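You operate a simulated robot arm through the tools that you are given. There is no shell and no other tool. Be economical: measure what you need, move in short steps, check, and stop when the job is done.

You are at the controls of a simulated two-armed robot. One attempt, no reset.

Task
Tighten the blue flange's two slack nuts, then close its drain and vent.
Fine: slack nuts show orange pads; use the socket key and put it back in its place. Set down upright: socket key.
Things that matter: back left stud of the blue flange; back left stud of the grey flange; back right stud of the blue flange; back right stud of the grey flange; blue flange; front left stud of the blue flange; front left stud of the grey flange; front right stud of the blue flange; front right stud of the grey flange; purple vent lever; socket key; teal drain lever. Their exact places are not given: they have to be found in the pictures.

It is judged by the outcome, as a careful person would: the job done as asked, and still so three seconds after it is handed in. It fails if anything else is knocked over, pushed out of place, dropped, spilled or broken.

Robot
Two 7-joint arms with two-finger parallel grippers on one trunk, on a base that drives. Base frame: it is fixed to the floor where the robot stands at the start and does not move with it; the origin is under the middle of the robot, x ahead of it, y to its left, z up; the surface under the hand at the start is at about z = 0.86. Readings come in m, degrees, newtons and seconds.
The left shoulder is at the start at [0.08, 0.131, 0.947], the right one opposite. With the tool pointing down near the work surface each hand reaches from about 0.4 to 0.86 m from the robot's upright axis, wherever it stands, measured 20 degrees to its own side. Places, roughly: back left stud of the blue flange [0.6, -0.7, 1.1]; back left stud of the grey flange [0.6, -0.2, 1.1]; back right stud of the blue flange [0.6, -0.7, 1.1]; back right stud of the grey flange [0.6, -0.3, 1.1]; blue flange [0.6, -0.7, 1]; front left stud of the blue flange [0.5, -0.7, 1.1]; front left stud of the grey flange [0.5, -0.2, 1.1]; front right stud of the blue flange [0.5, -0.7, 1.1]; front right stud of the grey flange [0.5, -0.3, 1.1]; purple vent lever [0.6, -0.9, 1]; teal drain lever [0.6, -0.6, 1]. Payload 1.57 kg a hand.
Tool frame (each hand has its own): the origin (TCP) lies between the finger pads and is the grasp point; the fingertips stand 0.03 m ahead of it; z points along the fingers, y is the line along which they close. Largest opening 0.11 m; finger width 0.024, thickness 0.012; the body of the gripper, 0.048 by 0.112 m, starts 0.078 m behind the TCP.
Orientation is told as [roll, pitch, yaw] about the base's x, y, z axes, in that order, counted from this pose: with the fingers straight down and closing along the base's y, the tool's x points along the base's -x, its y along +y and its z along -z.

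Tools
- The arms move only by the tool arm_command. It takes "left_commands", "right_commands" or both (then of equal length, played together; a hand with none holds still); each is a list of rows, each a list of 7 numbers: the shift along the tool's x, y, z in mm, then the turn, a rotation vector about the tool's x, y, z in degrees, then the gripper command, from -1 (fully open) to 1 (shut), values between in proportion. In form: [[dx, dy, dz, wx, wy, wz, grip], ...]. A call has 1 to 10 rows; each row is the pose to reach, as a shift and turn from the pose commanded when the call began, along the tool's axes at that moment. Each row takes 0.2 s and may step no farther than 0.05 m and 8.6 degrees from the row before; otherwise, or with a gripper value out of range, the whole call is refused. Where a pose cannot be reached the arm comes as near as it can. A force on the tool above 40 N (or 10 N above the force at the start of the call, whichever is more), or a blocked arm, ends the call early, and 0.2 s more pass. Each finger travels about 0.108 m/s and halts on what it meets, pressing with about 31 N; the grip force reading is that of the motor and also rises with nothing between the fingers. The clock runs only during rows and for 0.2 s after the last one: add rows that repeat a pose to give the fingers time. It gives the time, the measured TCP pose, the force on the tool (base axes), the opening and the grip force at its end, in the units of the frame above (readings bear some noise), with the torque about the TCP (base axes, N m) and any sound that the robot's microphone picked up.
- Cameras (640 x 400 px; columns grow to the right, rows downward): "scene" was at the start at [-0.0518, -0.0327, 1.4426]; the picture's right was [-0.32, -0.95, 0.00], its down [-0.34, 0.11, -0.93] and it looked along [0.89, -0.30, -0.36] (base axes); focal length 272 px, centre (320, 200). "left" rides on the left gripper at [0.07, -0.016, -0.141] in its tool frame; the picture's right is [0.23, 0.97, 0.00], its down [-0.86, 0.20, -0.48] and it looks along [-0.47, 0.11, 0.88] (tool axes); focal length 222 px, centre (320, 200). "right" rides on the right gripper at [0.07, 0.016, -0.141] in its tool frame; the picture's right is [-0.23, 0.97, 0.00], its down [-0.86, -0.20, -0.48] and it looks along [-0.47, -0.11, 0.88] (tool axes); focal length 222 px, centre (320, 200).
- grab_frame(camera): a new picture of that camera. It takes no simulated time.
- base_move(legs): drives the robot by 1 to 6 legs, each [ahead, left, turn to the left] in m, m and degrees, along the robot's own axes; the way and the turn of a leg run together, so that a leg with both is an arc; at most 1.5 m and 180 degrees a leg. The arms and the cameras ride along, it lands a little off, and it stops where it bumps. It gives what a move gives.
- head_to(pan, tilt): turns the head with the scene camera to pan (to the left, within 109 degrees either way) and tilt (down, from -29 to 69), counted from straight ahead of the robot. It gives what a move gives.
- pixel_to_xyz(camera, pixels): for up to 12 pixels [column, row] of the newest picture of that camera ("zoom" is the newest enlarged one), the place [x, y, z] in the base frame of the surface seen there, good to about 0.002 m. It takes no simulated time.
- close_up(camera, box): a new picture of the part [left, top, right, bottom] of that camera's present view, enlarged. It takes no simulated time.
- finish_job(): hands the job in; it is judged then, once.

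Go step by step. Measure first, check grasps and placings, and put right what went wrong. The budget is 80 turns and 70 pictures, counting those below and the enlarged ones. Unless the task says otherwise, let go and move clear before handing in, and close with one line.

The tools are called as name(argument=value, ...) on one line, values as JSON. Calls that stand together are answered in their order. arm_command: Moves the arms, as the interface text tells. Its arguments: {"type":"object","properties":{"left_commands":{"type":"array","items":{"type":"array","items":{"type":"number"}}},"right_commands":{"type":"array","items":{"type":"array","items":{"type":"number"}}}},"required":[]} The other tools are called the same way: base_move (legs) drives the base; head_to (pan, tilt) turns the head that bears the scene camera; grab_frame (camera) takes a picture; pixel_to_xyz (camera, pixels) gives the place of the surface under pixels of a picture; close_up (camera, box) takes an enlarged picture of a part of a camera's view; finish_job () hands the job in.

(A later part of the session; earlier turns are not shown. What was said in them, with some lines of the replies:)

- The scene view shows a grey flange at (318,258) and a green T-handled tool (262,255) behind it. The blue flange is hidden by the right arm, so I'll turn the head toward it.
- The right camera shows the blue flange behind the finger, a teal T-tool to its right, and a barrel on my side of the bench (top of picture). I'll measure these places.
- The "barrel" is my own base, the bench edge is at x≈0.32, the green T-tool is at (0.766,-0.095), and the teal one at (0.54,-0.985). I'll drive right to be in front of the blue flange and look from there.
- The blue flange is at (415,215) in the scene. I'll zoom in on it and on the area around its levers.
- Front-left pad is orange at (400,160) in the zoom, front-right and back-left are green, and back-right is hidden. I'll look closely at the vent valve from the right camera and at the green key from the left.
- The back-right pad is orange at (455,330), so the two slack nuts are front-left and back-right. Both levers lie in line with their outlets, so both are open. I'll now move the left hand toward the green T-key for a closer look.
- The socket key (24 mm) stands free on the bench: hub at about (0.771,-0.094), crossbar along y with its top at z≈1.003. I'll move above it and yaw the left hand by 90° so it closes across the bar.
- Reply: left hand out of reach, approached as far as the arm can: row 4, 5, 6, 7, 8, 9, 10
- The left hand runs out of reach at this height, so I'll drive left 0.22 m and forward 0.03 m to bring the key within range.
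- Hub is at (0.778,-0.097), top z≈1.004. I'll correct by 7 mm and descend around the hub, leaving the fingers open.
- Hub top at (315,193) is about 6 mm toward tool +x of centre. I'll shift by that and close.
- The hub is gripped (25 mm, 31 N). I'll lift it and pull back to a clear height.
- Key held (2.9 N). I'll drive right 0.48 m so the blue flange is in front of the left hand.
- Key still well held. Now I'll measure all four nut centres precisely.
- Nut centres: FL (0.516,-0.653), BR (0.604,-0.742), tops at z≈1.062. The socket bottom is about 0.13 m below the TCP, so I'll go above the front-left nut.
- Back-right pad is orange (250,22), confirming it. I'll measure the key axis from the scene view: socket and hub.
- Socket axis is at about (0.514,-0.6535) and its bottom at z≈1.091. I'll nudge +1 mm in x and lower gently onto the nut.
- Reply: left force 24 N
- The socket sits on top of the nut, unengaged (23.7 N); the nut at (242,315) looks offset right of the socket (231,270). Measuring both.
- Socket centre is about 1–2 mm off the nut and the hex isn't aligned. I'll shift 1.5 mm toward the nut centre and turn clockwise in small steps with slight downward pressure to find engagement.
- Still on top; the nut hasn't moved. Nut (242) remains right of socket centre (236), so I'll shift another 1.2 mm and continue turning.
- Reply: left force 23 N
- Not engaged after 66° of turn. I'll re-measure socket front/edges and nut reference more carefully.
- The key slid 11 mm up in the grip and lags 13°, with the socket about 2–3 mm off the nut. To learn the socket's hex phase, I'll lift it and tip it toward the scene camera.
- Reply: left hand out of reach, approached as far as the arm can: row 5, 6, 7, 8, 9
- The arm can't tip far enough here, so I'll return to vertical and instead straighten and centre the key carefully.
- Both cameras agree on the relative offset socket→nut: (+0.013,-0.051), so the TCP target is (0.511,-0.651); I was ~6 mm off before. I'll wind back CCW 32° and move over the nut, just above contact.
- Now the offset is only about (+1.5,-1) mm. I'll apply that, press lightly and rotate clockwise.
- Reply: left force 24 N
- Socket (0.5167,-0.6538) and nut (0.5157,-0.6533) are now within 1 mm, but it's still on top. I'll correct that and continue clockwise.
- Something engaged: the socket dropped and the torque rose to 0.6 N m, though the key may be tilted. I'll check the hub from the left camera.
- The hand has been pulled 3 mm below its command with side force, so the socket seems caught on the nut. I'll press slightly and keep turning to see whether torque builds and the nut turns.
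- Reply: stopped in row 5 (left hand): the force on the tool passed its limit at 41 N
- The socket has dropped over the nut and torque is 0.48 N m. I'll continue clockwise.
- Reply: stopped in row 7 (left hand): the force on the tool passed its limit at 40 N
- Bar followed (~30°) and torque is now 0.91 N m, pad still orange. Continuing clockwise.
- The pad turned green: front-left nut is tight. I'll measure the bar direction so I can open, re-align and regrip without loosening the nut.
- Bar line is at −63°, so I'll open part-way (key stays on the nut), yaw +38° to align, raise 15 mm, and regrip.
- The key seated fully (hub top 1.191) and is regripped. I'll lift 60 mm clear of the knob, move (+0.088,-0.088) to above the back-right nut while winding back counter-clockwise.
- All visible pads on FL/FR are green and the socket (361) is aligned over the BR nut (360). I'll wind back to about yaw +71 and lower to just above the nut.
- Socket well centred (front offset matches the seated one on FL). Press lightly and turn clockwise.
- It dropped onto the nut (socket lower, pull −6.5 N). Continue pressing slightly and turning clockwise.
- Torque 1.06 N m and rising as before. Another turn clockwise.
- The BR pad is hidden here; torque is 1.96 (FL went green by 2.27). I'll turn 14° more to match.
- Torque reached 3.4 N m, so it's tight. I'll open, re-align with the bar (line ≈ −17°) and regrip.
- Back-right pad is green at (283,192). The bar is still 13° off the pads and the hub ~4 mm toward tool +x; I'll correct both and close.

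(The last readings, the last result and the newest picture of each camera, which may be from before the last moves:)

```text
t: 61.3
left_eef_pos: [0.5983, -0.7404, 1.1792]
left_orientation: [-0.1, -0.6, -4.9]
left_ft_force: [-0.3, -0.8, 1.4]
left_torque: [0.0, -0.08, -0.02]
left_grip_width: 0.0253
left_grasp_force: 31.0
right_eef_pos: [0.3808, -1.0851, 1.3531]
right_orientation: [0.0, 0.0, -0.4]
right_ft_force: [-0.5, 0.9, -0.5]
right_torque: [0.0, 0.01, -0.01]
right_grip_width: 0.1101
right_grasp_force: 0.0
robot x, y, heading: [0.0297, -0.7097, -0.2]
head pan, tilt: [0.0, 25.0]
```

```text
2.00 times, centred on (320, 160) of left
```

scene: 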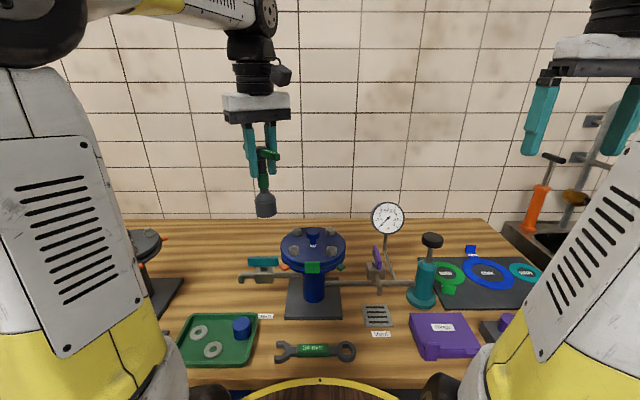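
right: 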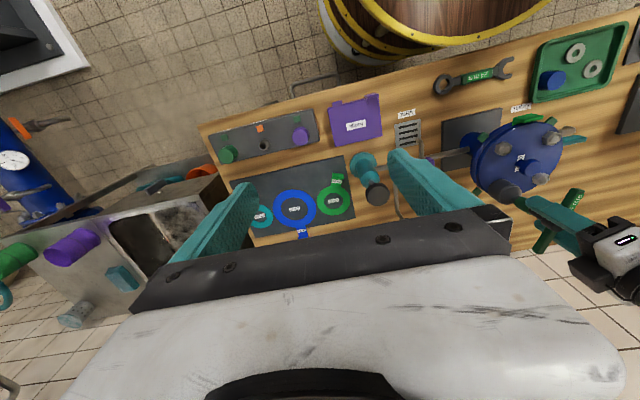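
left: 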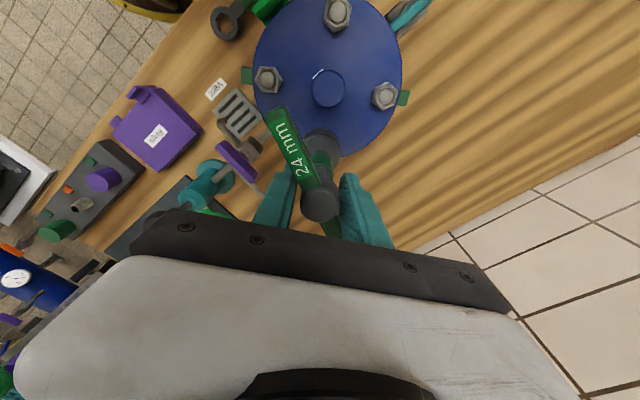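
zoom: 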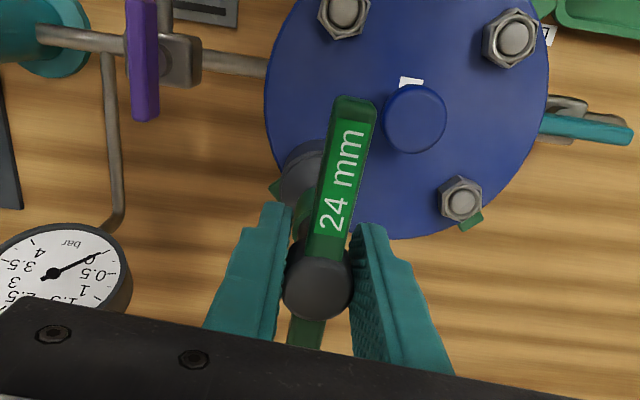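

Aligned and gripped. Lift off and carry back toward the left, winding to yaw +90.

arm_command(left_commands=[[0, 0, -10, 0, 0, 0, 1], [0, 0, -50, 0, 0, 0, 1], [0, 0, -95, 0, 0, 0, 1], [-2, 27, -100, 0, 0, -8.5, 1], [-4, 54, -100, 0, 0, -17, 1], [-6, 81, -100, 0, 0, -25.5, 1], [-8, 108, -100, 0, 0, -34, 1], [-10, 135, -100, 0, 0, -42.5, 1], [-12, 162, -100, 0, 0, -51, 1], [-14, 192, -100, 0, 0, -59.5, 1]])

grab_frame(camera="scene")

close_up(camera="right", box=[420, 60, 640, 260])

```text
t: 63.5
left_eef_pos: [0.6278, -0.5497, 1.2771]
left_orientation: [-0.5, -0.2, 54.6]
left_ft_force: [-0.1, -0.5, -2.2]
left_torque: [-0.01, 0.05, -0.03]
left_grip_width: 0.0252
left_grasp_force: 30.8
right_eef_pos: [0.3799, -1.0851, 1.3515]
right_orientation: [0.0, 0.1, -0.4]
right_ft_force: [0.1, -0.7, 0.1]
right_torque: [0.03, -0.05, 0.01]
right_grip_width: 0.1102
right_grasp_force: 0.1
robot x, y, heading: [0.0291, -0.7091, -0.5]
head pan, tilt: [0.0, 25.0]
```

```text
11 pictures are left
```

scene: 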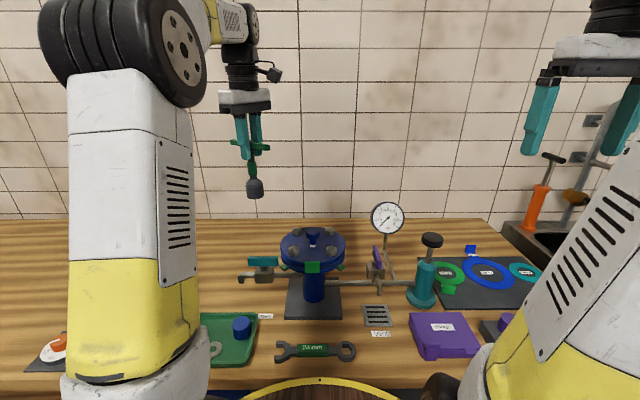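

```text
2.00 times, centred on (530, 160) of right
```

zoom: 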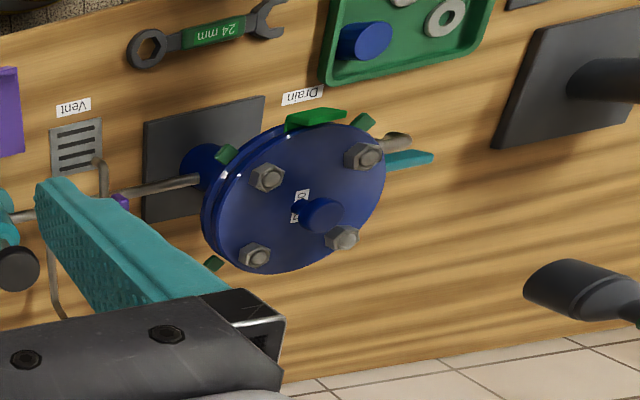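

All four blue pads are green now. With the right hand free, I'll do the vent next: move it over the purple lever with the fingers partly open.

arm_command(right_commands=[[-25, 32, 0, 0, 0, 0, -0.5], [-50, 64, 0, 0, 0, 0, 0.0], [-75, 96, 10, 0, 0, 0, 0.0], [-100, 128, 25, 0, 0, 0, 0.0], [-125, 160, 45, 0, 0, 0, 0.0], [-150, 192, 65, 0, 0, 0, 0.0], [-170, 215, 85, 0, 0, 0, 0.0], [-180, 227, 100, 0, 0, 0, 0.0], [-180, 227, 100, 0, 0, 0, 0.0]])

grab_frame(camera="right")

```text
t: 65.5
left_eef_pos: [0.6281, -0.5486, 1.2767]
left_orientation: [-0.6, -0.2, 54.7]
left_ft_force: [0.2, 0.1, -2.1]
left_torque: [0.0, 0.05, 0.03]
left_grip_width: 0.0253
left_grasp_force: 31.4
right_eef_pos: [0.5634, -0.8622, 1.2513]
right_orientation: [0.0, 0.0, -0.4]
right_ft_force: [0.6, -0.5, 1.2]
right_torque: [-0.02, -0.05, 0.01]
right_grip_width: 0.0549
right_grasp_force: 0.0
robot x, y, heading: [0.0354, -0.7122, -0.4]
head pan, tilt: [0.0, 25.0]
```

```text
9 pictures are left
```

right: 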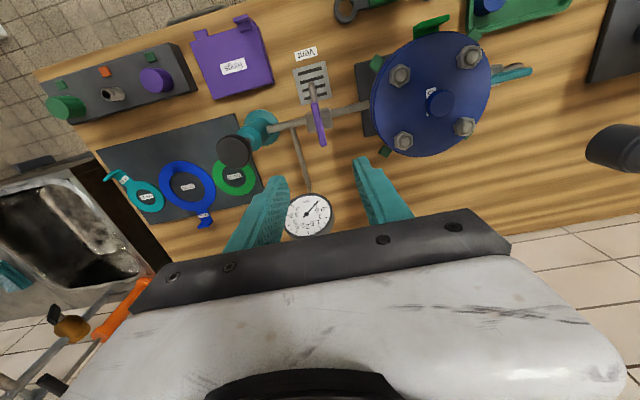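

pixel_to_xyz(camera="right", pixels=[[313, 102], [315, 110], [317, 120], [319, 130], [321, 140], [322, 144], [326, 118], [309, 122], [313, 88], [403, 77], [405, 140]])

```text
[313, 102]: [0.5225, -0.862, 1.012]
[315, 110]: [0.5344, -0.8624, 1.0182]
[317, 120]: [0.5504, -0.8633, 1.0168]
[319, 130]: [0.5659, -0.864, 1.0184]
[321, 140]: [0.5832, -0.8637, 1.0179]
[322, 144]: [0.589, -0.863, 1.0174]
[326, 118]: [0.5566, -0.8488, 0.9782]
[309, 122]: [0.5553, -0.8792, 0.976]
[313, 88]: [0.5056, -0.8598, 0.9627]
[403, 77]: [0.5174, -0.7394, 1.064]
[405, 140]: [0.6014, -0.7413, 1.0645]
```

Handle: centre (0.556,-0.863), along x, top z 1.018. Descend with fingers straddling it, then close.

arm_command(right_commands=[[7.4, -0.8, 48, 0, 0, 0, 0.0], [7.4, -0.8, 96, 0, 0, 0, 0.0], [7.4, -0.8, 144, 0, 0, 0, 0.0], [7.4, -0.8, 190, 0, 0, 0, 0.0], [7.4, -0.8, 220, 0, 0, 0, 0.0], [7.4, -0.8, 236, 0, 0, 0, 0.0], [7.4, -0.8, 236, 0, 0, 0, 0.0], [7.4, -0.8, 236, 0, 0, 0, 1], [7.4, -0.8, 236, 0, 0, 0, 1], [7.4, -0.8, 236, 0, 0, 0, 1]])

```text
t: 67.7
left_eef_pos: [0.6268, -0.551, 1.2768]
left_orientation: [-0.6, -0.2, 54.6]
left_ft_force: [-0.2, -0.5, -2.7]
left_torque: [0.01, 0.01, 0.02]
left_grip_width: 0.0253
left_grasp_force: 30.9
right_eef_pos: [0.5563, -0.8607, 1.0158]
right_orientation: [-0.1, 0.0, -0.5]
right_ft_force: [0.5, -20.8, -4.1]
right_torque: [-0.54, -0.81, -0.14]
right_grip_width: 0.0214
right_grasp_force: 35.1
robot x, y, heading: [0.0305, -0.7132, -0.2]
head pan, tilt: [0.0, 25.0]
```

Gripped with a 21 N side load, so I'll ease 1.5 mm toward −y and test turning a little clockwise.

arm_command(right_commands=[[0, -1.5, 0, 0, 0, 0, 1], [0, -1.5, 0, 0, 0, 5, 1], [0, -1.5, 0, 0, 0, 10, 1], [0, -1.5, 0, 0, 0, 15, 1]])

```text
t: 68.7
left_eef_pos: [0.6287, -0.5505, 1.2764]
left_orientation: [-0.4, -0.2, 54.6]
left_ft_force: [0.8, -0.3, -2.0]
left_torque: [-0.01, 0.01, 0.03]
left_grip_width: 0.0252
left_grasp_force: 30.3
right_eef_pos: [0.5558, -0.8595, 1.0148]
right_orientation: [0.1, 0.0, -15.3]
right_ft_force: [11.9, -9.6, -16.7]
right_torque: [-0.47, -0.58, 0.07]
right_grip_width: 0.0215
right_grasp_force: 34.3
robot x, y, heading: [0.0316, -0.7109, -0.5]
head pan, tilt: [0.0, 25.0]
```

Yaw torque is near zero with the grip width unchanged, so the handle seems to follow. Continue clockwise.

arm_command(right_commands=[[0, 0, -1, 0, 0, 8, 1], [0, 0, -1, 0, 0, 16, 1], [0, 0, -1, 0, 0, 24, 1], [0, 0, -1, 0, 0, 32, 1], [0, 0, -1, 0, 0, 40, 1], [0, 0, -1, 0, 0, 48, 1], [0, 0, -1, 0, 0, 56, 1], [0, 0, -1, 0, 0, 64, 1], [0, 0, -1, 0, 0, 72, 1], [0, 0, -1, 0, 0, 75, 1]])

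close_up(camera="scene", box=[300, 200, 460, 300])

```text
t: 70.0
left_eef_pos: [0.6289, -0.5477, 1.2771]
left_orientation: [-0.5, -0.1, 54.8]
left_ft_force: [0.6, 0.2, -2.0]
left_torque: [-0.03, 0.02, 0.03]
left_grip_width: 0.0252
left_grasp_force: 31.3
right_eef_pos: [0.556, -0.8572, 1.0162]
right_orientation: [0.3, 0.0, -56.0]
right_ft_force: [7.5, 2.7, -7.9]
right_torque: [0.15, -0.3, 0.09]
right_grip_width: 0.0214
right_grasp_force: 35.3
robot x, y, heading: [0.0318, -0.711, -0.3]
head pan, tilt: [0.0, 25.0]
stopped in row 6 (right hand): the force on the tool passed its limit at 41 N (the readings are from after the stop); the commanded pose is now the measured one
```

```text
4.00 times, centred on (380, 250) of scene
```

zoom: 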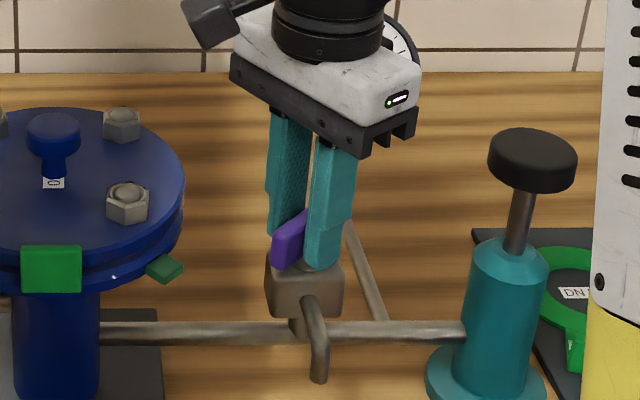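

The purple handle is turning with the gripper. I'll recentre toward the pivot by 4 mm and continue to −90°.

arm_command(right_commands=[[-1, -0.8, 0, 0, 0, 6, 1], [-2, -1.5, 0, 0, 0, 12, 1], [-3, -2, 0, 0, 0, 18, 1], [-3, -2, 0, 0, 0, 24, 1], [-3, -2, 0, 0, 0, 30, 1], [-3, -2, 0, 0, 0, 35, 1]])

```text
t: 71.0
left_eef_pos: [0.6283, -0.5479, 1.2768]
left_orientation: [-0.5, -0.1, 54.7]
left_ft_force: [0.3, 0.5, -3.4]
left_torque: [-0.01, 0.01, 0.01]
left_grip_width: 0.0252
left_grasp_force: 31.3
right_eef_pos: [0.5586, -0.8579, 1.0177]
right_orientation: [0.7, 0.3, -78.1]
right_ft_force: [6.8, 3.1, -9.0]
right_torque: [0.37, -0.29, 0.1]
right_grip_width: 0.0218
right_grasp_force: 34.3
robot x, y, heading: [0.033, -0.713, -0.3]
head pan, tilt: [0.0, 25.0]
stopped in row 4 (right hand): the force on the tool passed its limit at 40 N (the readings are from after the stop); the commanded pose is now the measured one
```

Yaw is −78° now; residual force is +x, so I'll give way 2 mm that way and finish the turn.

arm_command(right_commands=[[0, 2, -1, 0, 0, 3, 1], [0, 2, -1, 0, 0, 6, 1], [0, 2, -1, 0, 0, 9, 1], [0, 2, -1, 0, 0, 12, 1], [0, 2, -1, 0, 0, 14, 1]])

```text
t: 72.2
left_eef_pos: [0.6276, -0.5484, 1.2777]
left_orientation: [-0.6, -0.3, 54.6]
left_ft_force: [-0.5, -0.7, -3.2]
left_torque: [0.0, 0.0, 0.0]
left_grip_width: 0.0252
left_grasp_force: 31.9
right_eef_pos: [0.5585, -0.8585, 1.0193]
right_orientation: [0.3, 0.4, -92.3]
right_ft_force: [3.1, 5.8, -25.9]
right_torque: [0.22, -0.08, 0.1]
right_grip_width: 0.0218
right_grasp_force: 35.0
robot x, y, heading: [0.0316, -0.7077, -0.4]
head pan, tilt: [0.0, 25.0]
```

Yaw −92° reached. Release, rise, and look.

arm_command(right_commands=[[0, 0, 0, 0, 0, 0, 0], [0, 0, 0, 0, 0, 0, 0], [0, 0, -40, 0, 0, 0, 0], [0, 0, -85, 0, 0, 0, 0], [0, 0, -130, 0, 0, 0, 0], [0, 0, -170, 0, 0, 0, 0], [0, 0, -210, 0, 0, 0, 0], [40, 0, -240, 0, 0, 0, 0]])

close_up(camera="scene", box=[300, 200, 460, 300])

pixel_to_xyz(camera="zoom", pixels=[[280, 230], [300, 228], [320, 226], [340, 225], [305, 265]])

```text
t: 74.0
left_eef_pos: [0.6296, -0.55, 1.2775]
left_orientation: [-0.6, -0.3, 54.8]
left_ft_force: [-0.3, 0.5, -2.6]
left_torque: [0.05, 0.02, -0.02]
left_grip_width: 0.0252
left_grasp_force: 31.6
right_eef_pos: [0.5562, -0.8191, 1.2596]
right_orientation: [0.5, 0.4, -92.2]
right_ft_force: [0.0, -0.7, -0.5]
right_torque: [0.01, -0.03, 0.0]
right_grip_width: 0.0551
right_grasp_force: 0.0
robot x, y, heading: [0.0313, -0.7073, -0.4]
head pan, tilt: [0.0, 25.0]
```

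```text
4.00 times, centred on (380, 250) of scene
```

zoom: 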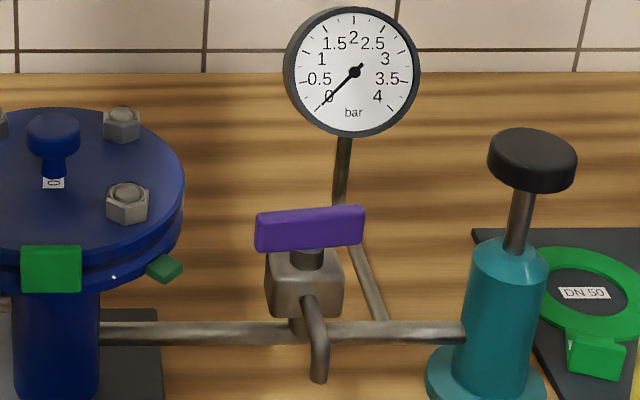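

```text
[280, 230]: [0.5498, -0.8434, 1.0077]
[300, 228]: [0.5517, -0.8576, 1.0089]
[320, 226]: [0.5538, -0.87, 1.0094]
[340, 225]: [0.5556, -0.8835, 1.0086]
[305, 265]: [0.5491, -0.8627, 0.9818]
```

The handle is about 82° round (slightly skewed), 8° short of square. I'll regrip it and turn a little further.

arm_command(right_commands=[[-42, 1.6, 30, 0, 0, -6, 0], [-42, 1.6, 75, 0, 0, -6, 0], [-42, 1.6, 120, 0, 0, -6, 0], [-42, 1.6, 165, 0, 0, -6, 0], [-42, 1.6, 205, 0, 0, -6, 0], [-42, 1.6, 235, 0, 0, -6, 0], [-42, 1.6, 244, 0, 0, -6, 0], [-42, 1.6, 244, 0, 0, -6, 1], [-42, 1.6, 244, 0, 0, -6, 1], [-42, 1.6, 244, 0, 0, -6, 1]])

arm_command(right_commands=[[0, 0, 0, 0, 0, 3, 1], [0, 0, 0, 0, 0, 6, 1], [0, 0, 0, 0, 0, 9, 1], [0, 0, 0, 0, 0, 12, 1], [0, 0, 0, 0, 0, 15, 1], [0, 0, 0, 0, 0, 18, 1]])

```text
refused: row 1 steps farther than a row can; nothing moved
```

```text
t: 75.4
left_eef_pos: [0.6277, -0.5481, 1.2783]
left_orientation: [-0.6, -0.2, 54.7]
left_ft_force: [0.3, -0.2, -2.7]
left_torque: [0.0, 0.0, -0.02]
left_grip_width: 0.0255
left_grasp_force: 31.0
right_eef_pos: [0.5588, -0.8191, 1.2589]
right_orientation: [0.3, 0.5, -110.3]
right_ft_force: [-0.4, -0.2, -0.2]
right_torque: [0.0, -0.01, -0.05]
right_grip_width: 0.0
right_grasp_force: 21.8
robot x, y, heading: [0.033, -0.7086, -0.3]
head pan, tilt: [0.0, 25.0]
```

The first call was refused (step too big) and the second turned the hand in free air, harmlessly. Redo it properly.

arm_command(right_commands=[[-40.4, 12, 0, 0, 0, -8, 0], [-40.4, 12, 35, 0, 0, -16, 0], [-40.4, 12, 80, 0, 0, -24, 0], [-40.4, 12, 125, 0, 0, -24, 0], [-40.4, 12, 170, 0, 0, -24, 0], [-40.4, 12, 210, 0, 0, -24, 0], [-40.4, 12, 236, 0, 0, -24, 0], [-40.4, 12, 244, 0, 0, -24, 0], [-40.4, 12, 244, 0, 0, -24, 1], [-40.4, 12, 244, 0, 0, -24, 1]])

```text
t: 77.6
left_eef_pos: [0.629, -0.548, 1.2771]
left_orientation: [-0.7, -0.2, 54.7]
left_ft_force: [0.7, 0.8, -2.6]
left_torque: [0.0, 0.01, 0.04]
left_grip_width: 0.0253
left_grasp_force: 31.1
right_eef_pos: [0.5583, -0.8597, 1.0151]
right_orientation: [0.8, 0.4, -86.3]
right_ft_force: [10.3, 0.6, -4.0]
right_torque: [0.44, -0.4, 0.01]
right_grip_width: 0.0221
right_grasp_force: 34.2
robot x, y, heading: [0.0261, -0.7055, -0.3]
head pan, tilt: [0.0, 25.0]
```

arm_command(right_commands=[[0, 0, 0, 0, 0, 3, 1], [0, 0, 0, 0, 0, 6, 1], [0, 0, 0, 0, 0, 9, 1], [0, 0, 0, 0, 0, 12, 1], [0, 0, 0, 0, 0, 15, 1], [0, 0, 0, 0, 0, 18, 1]])

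```text
t: 79.0
left_eef_pos: [0.6295, -0.5484, 1.2756]
left_orientation: [-0.6, -0.2, 54.7]
left_ft_force: [-0.3, 0.2, -2.7]
left_torque: [0.0, -0.01, -0.01]
left_grip_width: 0.0252
left_grasp_force: 31.0
right_eef_pos: [0.5588, -0.8606, 1.0159]
right_orientation: [0.5, 0.5, -104.1]
right_ft_force: [16.9, 4.5, 2.7]
right_torque: [-0.19, -0.31, 0.34]
right_grip_width: 0.0219
right_grasp_force: 35.7
robot x, y, heading: [0.0314, -0.7097, -0.2]
head pan, tilt: [0.0, 25.0]
```

Torque rose to 0.34 N m, suggesting the stop. Release, lift and check.

arm_command(right_commands=[[0, 0, 0, 0, 0, 0, 0], [0, 0, 0, 0, 0, 0, 0], [0, 0, -40, 0, 0, 0, 0], [0, 0, -85, 0, 0, 0, 0], [0, 0, -130, 0, 0, 0, 0], [0, 0, -170, 0, 0, 0, 0], [0, 0, -210, 0, 0, 0, 0], [0, 0, -240, 0, 0, -8, 0], [0, 0, -240, 0, 0, -14, 0]])

close_up(camera="scene", box=[300, 200, 460, 300])

pixel_to_xyz(camera="zoom", pixels=[[270, 230], [280, 230], [300, 228], [320, 226], [340, 225], [350, 225]])

```text
t: 81.0
left_eef_pos: [0.6292, -0.5477, 1.2784]
left_orientation: [-0.6, -0.3, 54.7]
left_ft_force: [0.1, 0.2, -4.2]
left_torque: [-0.02, 0.02, 0.0]
left_grip_width: 0.0253
left_grasp_force: 31.0
right_eef_pos: [0.5562, -0.8613, 1.2561]
right_orientation: [0.5, 0.4, -90.0]
right_ft_force: [-0.4, 0.9, -0.2]
right_torque: [-0.02, 0.0, 0.0]
right_grip_width: 0.0551
right_grasp_force: 0.1
robot x, y, heading: [0.0318, -0.71, -0.2]
head pan, tilt: [0.0, 25.0]
```

```text
4.00 times, centred on (380, 250) of scene
```

zoom: 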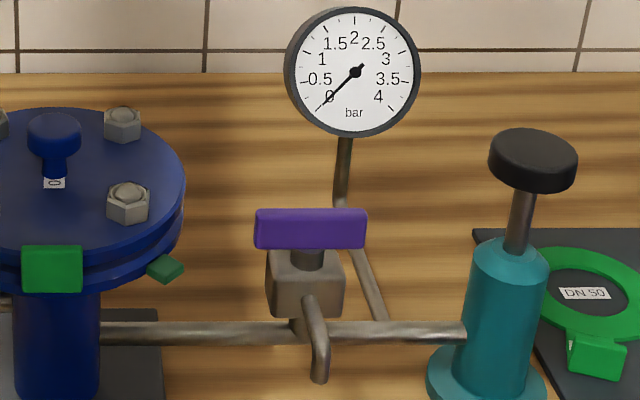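

```text
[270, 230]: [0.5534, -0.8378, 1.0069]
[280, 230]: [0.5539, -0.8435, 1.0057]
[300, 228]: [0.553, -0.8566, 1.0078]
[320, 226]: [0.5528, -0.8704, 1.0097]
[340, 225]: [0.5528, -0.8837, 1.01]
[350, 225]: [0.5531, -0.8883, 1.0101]
```

The vent lever is now exactly square to its outlet: closed. Now straighten the left hand to yaw 90 and drive back left to return the key.

arm_command(left_commands=[[0, 0, 0, 0, 0, -8, 1], [0, 0, 0, 0, 0, -16, 1], [0, 0, 0, 0, 0, -24, 1], [0, 0, 0, 0, 0, -32, 1], [0, 0, 0, 0, 0, -35, 1]])

base_move(legs=[[0, 0.48, 0.5]])

```text
t: 82.2
left_eef_pos: [0.627, -0.5488, 1.2759]
left_orientation: [-0.6, 0.1, 89.8]
left_ft_force: [-0.2, 0.4, -2.9]
left_torque: [-0.02, 0.03, 0.02]
left_grip_width: 0.0253
left_grasp_force: 31.0
right_eef_pos: [0.5558, -0.8613, 1.256]
right_orientation: [0.5, 0.5, -90.2]
right_ft_force: [0.4, -0.1, 0.2]
right_torque: [-0.05, -0.01, -0.01]
right_grip_width: 0.0549
right_grasp_force: 0.0
robot x, y, heading: [0.0321, -0.7145, -0.3]
head pan, tilt: [0.0, 25.0]
```

```text
t: 85.0
left_eef_pos: [0.6276, -0.0688, 1.2772]
left_orientation: [-0.6, 0.2, 89.9]
left_ft_force: [0.0, 0.1, -2.6]
left_torque: [0.0, 0.02, 0.0]
left_grip_width: 0.0253
left_grasp_force: 30.3
right_eef_pos: [0.5588, -0.3802, 1.2552]
right_orientation: [0.5, 0.4, -89.9]
right_ft_force: [-0.6, 0.7, 0.9]
right_torque: [0.01, 0.0, -0.02]
right_grip_width: 0.0547
right_grasp_force: 0.0
robot x, y, heading: [0.0318, -0.2319, -0.2]
head pan, tilt: [0.0, 25.0]
```

Now lower the key back over its spot, (0.779,-0.101), stopping ~1 cm above the bench.

arm_command(left_commands=[[0, -30, 10, 0, 0, 0, 1], [0, -60, 40, 0, 0, 0, 1], [5, -80, 80, 0, 0, 0, 1], [10, -100, 120, 0, 0, 0, 1], [20, -120, 160, 0, 0, 0, 1], [26, -140, 200, 0, 0, 0, 1], [32, -151, 240, 0, 0, 0, 1], [32, -151, 265, 0, 0, 0, 1], [32, -151, 274, 0, 0, 0, 1], [32, -151, 274, 0, 0, 0, 1]])

grab_frame(camera="left")

pixel_to_xyz(camera="left", pixels=[[318, 207], [306, 207], [330, 207], [340, 120], [312, 150], [306, 135]])

```text
t: 87.2
left_eef_pos: [0.7811, -0.1016, 1.005]
left_orientation: [-0.6, 0.2, 90.0]
left_ft_force: [0.1, -0.7, -3.0]
left_torque: [-0.02, -0.01, 0.0]
left_grip_width: 0.0253
left_grasp_force: 31.2
right_eef_pos: [0.5584, -0.3807, 1.2556]
right_orientation: [0.5, 0.4, -89.8]
right_ft_force: [0.0, -0.2, 0.5]
right_torque: [-0.02, 0.01, 0.0]
right_grip_width: 0.0548
right_grasp_force: 0.1
robot x, y, heading: [0.0343, -0.231, -0.2]
head pan, tilt: [0.0, 25.0]
```

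```text
5 pictures are left
```

left: 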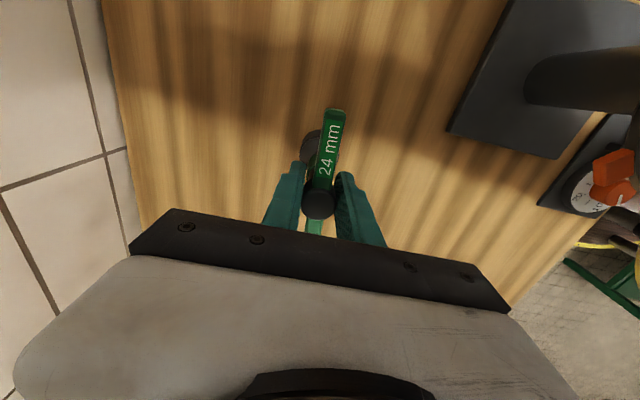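

```text
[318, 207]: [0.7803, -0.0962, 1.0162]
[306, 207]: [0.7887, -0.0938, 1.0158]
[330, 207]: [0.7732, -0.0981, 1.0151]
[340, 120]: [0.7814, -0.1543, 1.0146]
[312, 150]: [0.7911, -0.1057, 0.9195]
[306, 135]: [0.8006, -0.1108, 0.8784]
```

Hub at (0.780,-0.097) matches its original spot. It's ~11 mm above the bench, so lower gently.

arm_command(left_commands=[[0, 1.5, 5, 0, 0, 0, 1], [0, 1.5, 8, 0, 0, 0, 1], [0, 1.5, 10, 0, 0, 0, 1], [0, 1.5, 11.5, 0, 0, 0, 1], [0, 1.5, 12.5, 0, 0, 0, 1], [0, 1.5, 13.5, 0, 0, 0, 1]])

```text
t: 88.6
left_eef_pos: [0.7803, -0.1021, 0.9942]
left_orientation: [-0.7, 0.2, 90.1]
left_ft_force: [0.9, -0.4, 23.0]
left_torque: [0.36, 0.33, -0.05]
left_grip_width: 0.0253
left_grasp_force: 30.5
right_eef_pos: [0.5581, -0.3809, 1.2549]
right_orientation: [0.6, 0.3, -89.9]
right_ft_force: [0.4, 0.1, -0.8]
right_torque: [-0.02, -0.01, -0.02]
right_grip_width: 0.0548
right_grasp_force: 0.1
robot x, y, heading: [0.033, -0.2299, -0.1]
head pan, tilt: [0.0, 25.0]
```

On the bench (23 N upward). Ease off slightly, then open slowly and rise.

arm_command(left_commands=[[0, 0, -1, 0, 0, 0, 1], [0, 0, -1, 0, 0, 0, 0.3], [0, 0, -1, 0, 0, 0, -0.2], [0, 0, -1, 0, 0, 0, -0.6], [0, 0, -1, 0, 0, 0, -0.6], [0, 0, -30, 0, 0, 0, -0.6], [0, 0, -75, 0, 0, 0, -0.6], [0, 10, -120, 0, 0, 0, -0.6], [0, 30, -165, 0, 0, 0, -0.6], [0, 60, -205, 0, 0, 0, -0.6]])

grab_frame(camera="left")

```text
t: 90.8
left_eef_pos: [0.7171, -0.0998, 1.1949]
left_orientation: [-0.5, 0.1, 89.9]
left_ft_force: [0.4, 0.8, -0.5]
left_torque: [0.03, 0.03, 0.0]
left_grip_width: 0.0881
left_grasp_force: 0.0
right_eef_pos: [0.5594, -0.3812, 1.255]
right_orientation: [0.5, 0.5, -90.0]
right_ft_force: [1.3, -0.1, -0.6]
right_torque: [0.01, 0.07, 0.01]
right_grip_width: 0.0551
right_grasp_force: 0.1
robot x, y, heading: [0.0309, -0.2296, -0.2]
head pan, tilt: [0.0, 25.0]
```

```text
4 pictures are left
```

left: 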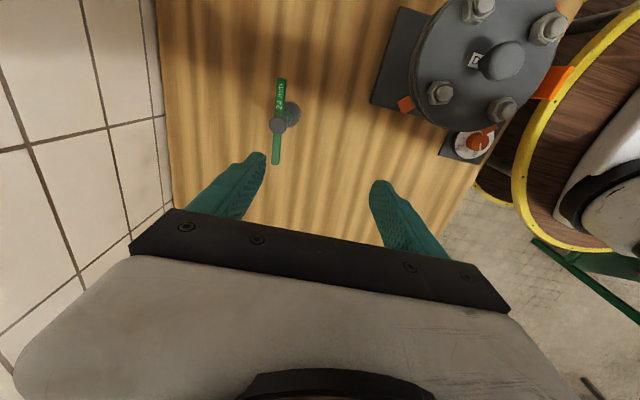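

The key stands upright. Confirm its position, then drive a bit right for the drain (left hand stays clear).

pixel_to_xyz(camera="left", pixels=[[278, 125], [281, 82], [276, 162]])

arm_command(left_commands=[[-10, 40, -20, 0, 0, 0, -0.6], [-20, 85, -40, 0, 0, 0, -0.6], [-20, 125, -60, 0, 0, 0, -0.6], [-20, 125, -80, 0, 0, 0, -0.6]])

```text
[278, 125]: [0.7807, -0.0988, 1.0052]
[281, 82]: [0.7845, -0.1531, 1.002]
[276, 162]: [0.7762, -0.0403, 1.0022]
```

```text
refused: row 2 steps farther than a row can; nothing moved
```

The key is within 3 mm of where it was. Now move the right hand over the drain lever and look.

arm_command(right_commands=[[-45, 0, 0, 0, 0, 0, 1], [-90, 0, 0, 0, 0, 0, 1], [-130, 0, 0, 0, 0, 0, 1], [-130, 0, 20, 0, 0, 0, 1], [-130, 0, 20, 0, 0, 0, 1]])

grab_frame(camera="right")

```text
t: 92.0
left_eef_pos: [0.7176, -0.1, 1.1957]
left_orientation: [-0.5, 0.2, 90.1]
left_ft_force: [-0.2, -0.7, -0.1]
left_torque: [-0.02, 0.02, 0.0]
left_grip_width: 0.0882
left_grasp_force: 0.1
right_eef_pos: [0.5581, -0.5106, 1.2342]
right_orientation: [0.6, 0.4, -89.9]
right_ft_force: [0.7, -0.1, 0.7]
right_torque: [0.01, 0.0, -0.02]
right_grip_width: 0.0001
right_grasp_force: 21.4
robot x, y, heading: [0.0342, -0.2329, -0.0]
head pan, tilt: [0.0, 25.0]
```

```text
3 pictures are left
```

right: 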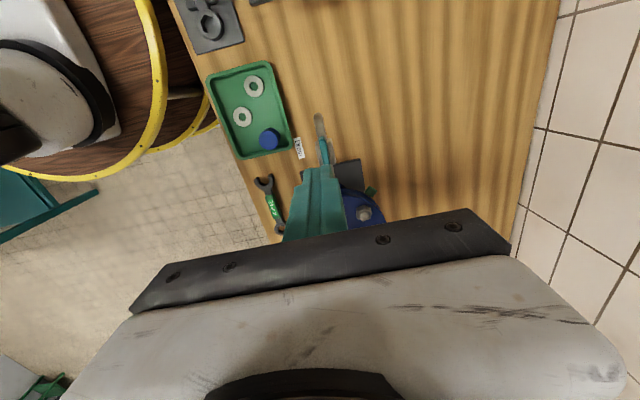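

pixel_to_xyz(camera="right", pixels=[[323, 141], [325, 147], [326, 153], [327, 160], [328, 165], [320, 120], [331, 150], [320, 145]])

close_up(camera="right", box=[290, 100, 370, 200])

```text
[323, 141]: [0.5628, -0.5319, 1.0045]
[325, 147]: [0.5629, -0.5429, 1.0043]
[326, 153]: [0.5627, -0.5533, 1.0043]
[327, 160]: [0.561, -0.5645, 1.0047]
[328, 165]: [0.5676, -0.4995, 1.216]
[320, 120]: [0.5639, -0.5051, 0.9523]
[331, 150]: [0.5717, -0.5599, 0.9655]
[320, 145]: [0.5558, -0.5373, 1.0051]
```

```text
4.00 times, centred on (330, 150) of right
```

zoom: 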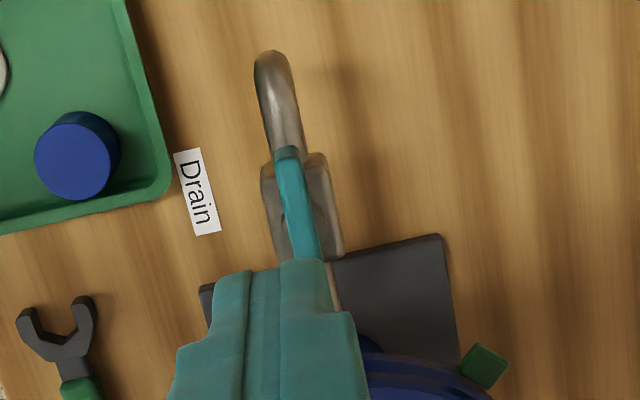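

Handle: centre ≈(0.560,-0.565), along y, top z 1.0045. I'll use the closed fingers as a pusher: descend in front of its +y end first.

arm_command(right_commands=[[-28, -28, 20, 0, 0, 0, 1], [-28, -28, 65, 0, 0, 0, 1], [-28, -28, 110, 0, 0, 0, 1], [-28, -28, 155, 0, 0, 0, 1], [-28, -28, 195, 0, 0, 0, 1], [-28, -28, 222, 0, 0, 0, 1], [-28, -28, 222, 0, 0, 0, 1]])

```text
t: 93.6
left_eef_pos: [0.7169, -0.099, 1.1945]
left_orientation: [-0.6, 0.2, 89.9]
left_ft_force: [0.6, -0.8, -0.6]
left_torque: [0.02, 0.02, 0.0]
left_grip_width: 0.0877
left_grasp_force: 0.0
right_eef_pos: [0.533, -0.5383, 1.0129]
right_orientation: [0.5, 0.4, -89.9]
right_ft_force: [-0.6, 0.8, -0.4]
right_torque: [-0.04, 0.02, -0.01]
right_grip_width: 0.0001
right_grasp_force: 21.4
robot x, y, heading: [0.0356, -0.2349, -0.1]
head pan, tilt: [0.0, 25.0]
```

arm_command(right_commands=[[-1, 9, 0, 0, 0, 0, 1], [1, 12, 0, 0, 0, 0, 1], [3, 16, 0, 0, 0, 0, 1], [4, 20, 0, 0, 0, 0, 1], [5, 24, 0, 0, 0, 0, 1], [5, 28, 0, 0, 0, 0, 1], [4, 33, 0, 0, 0, 0, 1]])

```text
t: 95.2
left_eef_pos: [0.7174, -0.0992, 1.195]
left_orientation: [-0.6, 0.1, 90.0]
left_ft_force: [-0.1, 0.5, -0.5]
left_torque: [0.04, -0.01, -0.01]
left_grip_width: 0.0882
left_grasp_force: 0.0
right_eef_pos: [0.5666, -0.5321, 1.0123]
right_orientation: [0.6, 0.4, -89.8]
right_ft_force: [-4.0, 0.6, 0.9]
right_torque: [0.03, 0.07, -0.06]
right_grip_width: 0.0
right_grasp_force: 21.4
robot x, y, heading: [0.0306, -0.2311, -0.2]
head pan, tilt: [0.0, 25.0]
```

The lever yields clockwise with only 4 N. Continue the arc to 90° and press to the stop.

arm_command(right_commands=[[-2, 4, 0, 0, 0, 0, 1], [-4, 8, 0, 0, 0, 0, 1], [-7, 12, 0, 0, 0, 0, 1], [-10, 16, 0, 0, 0, 0, 1], [-13, 19, 0, 0, 0, 0, 1], [-16, 21, 0, 0, 0, 0, 1], [-18, 22, 0, 0, 0, 0, 1], [-20, 22, 0, 0, 0, 0, 1]])

```text
t: 97.0
left_eef_pos: [0.7175, -0.0981, 1.1963]
left_orientation: [-0.6, 0.2, 90.0]
left_ft_force: [0.7, 0.1, 0.2]
left_torque: [-0.04, 0.01, 0.0]
left_grip_width: 0.0882
left_grasp_force: 0.0
right_eef_pos: [0.5881, -0.5492, 1.0143]
right_orientation: [0.4, 0.6, -89.7]
right_ft_force: [-8.6, 25.7, 5.3]
right_torque: [0.17, 0.24, -0.12]
right_grip_width: 0.0002
right_grasp_force: 21.0
robot x, y, heading: [0.0269, -0.2293, 0.0]
head pan, tilt: [0.0, 25.0]
```

25.7 N at the stop. Back off +y, rise, and take a scene view.

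arm_command(right_commands=[[20, 0, 0, 0, 0, 0, 1], [40, 0, -10, 0, 0, 0, 1], [50, 0, -55, 0, 0, 0, 1], [80, 0, -100, 0, 0, 0, 1], [110, 0, -135, 0, 0, 0, 1], [140, 0, -170, 0, 0, 0, 1], [160, 0, -205, 0, 0, 0, 1], [180, 0, -235, 0, 0, 0, 1]])

grab_frame(camera="right")

pixel_to_xyz(camera="right", pixels=[[320, 60], [310, 60], [330, 60]])

```text
refused: row 4 steps farther than a row can; nothing moved
```

```text
1 pictures are left
```

right: 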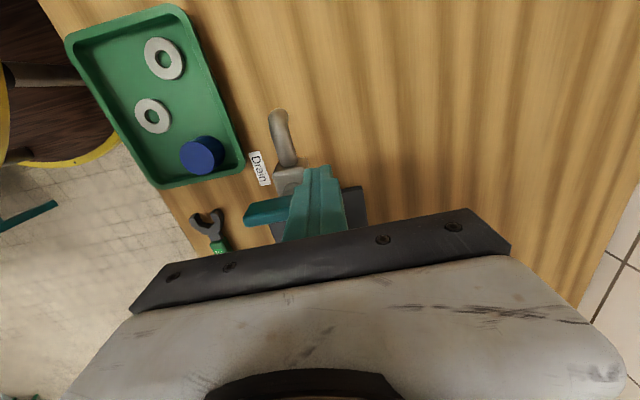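

```text
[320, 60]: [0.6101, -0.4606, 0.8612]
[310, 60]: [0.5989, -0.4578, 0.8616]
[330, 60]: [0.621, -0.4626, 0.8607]
```

The refused move left the hand in place; the picture shows the teal lever turned across the pipe at (268,210). Check its angle, then retreat in smaller steps.

pixel_to_xyz(camera="right", pixels=[[248, 210], [258, 207], [268, 204], [278, 202], [287, 200]])

arm_command(right_commands=[[20, 0, 0, 0, 0, 0, 1], [40, 0, -10, 0, 0, 0, 1], [50, 0, -50, 0, 0, 0, 1], [65, 0, -90, 0, 0, 0, 1], [80, 0, -130, 0, 0, 0, 1], [95, 0, -170, 0, 0, 0, 1], [110, 0, -210, 0, 0, 0, 1]])

```text
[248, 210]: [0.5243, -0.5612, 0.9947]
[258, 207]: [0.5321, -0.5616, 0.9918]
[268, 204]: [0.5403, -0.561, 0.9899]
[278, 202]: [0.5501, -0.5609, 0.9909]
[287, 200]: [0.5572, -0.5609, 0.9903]
```

```text
t: 98.6
left_eef_pos: [0.7174, -0.1005, 1.1966]
left_orientation: [-0.6, 0.3, 89.9]
left_ft_force: [-0.2, -0.7, 0.4]
left_torque: [0.0, 0.05, 0.03]
left_grip_width: 0.0877
left_grasp_force: 0.0
right_eef_pos: [0.5861, -0.445, 1.2239]
right_orientation: [0.5, 0.4, -89.9]
right_ft_force: [0.1, -0.8, 0.0]
right_torque: [-0.02, 0.0, -0.04]
right_grip_width: 0.0001
right_grasp_force: 21.2
robot x, y, heading: [0.0336, -0.2297, 0.2]
head pan, tilt: [0.0, 25.0]
```

The drain lever is exactly square (y ≈ −0.561 along its length): closed. Last picture for an overall check.

grab_frame(camera="scene")

```text
0 pictures are left
```

scene: 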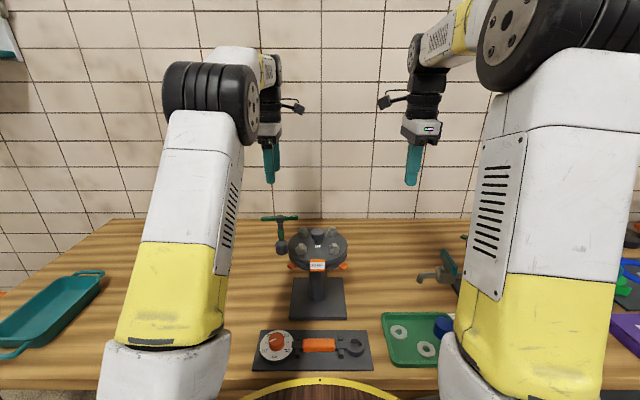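

The key stands upright at (280,235), nothing else looks disturbed, and both hands are clear. Handing in.

finish_job()

```text
The job is handed in.
```

The blue flange's two slack nuts (front left and back right) are tight, and all four of its pads now show green. The purple vent and teal drain levers are closed, and the socket key stands upright within about 3 mm of where it was.
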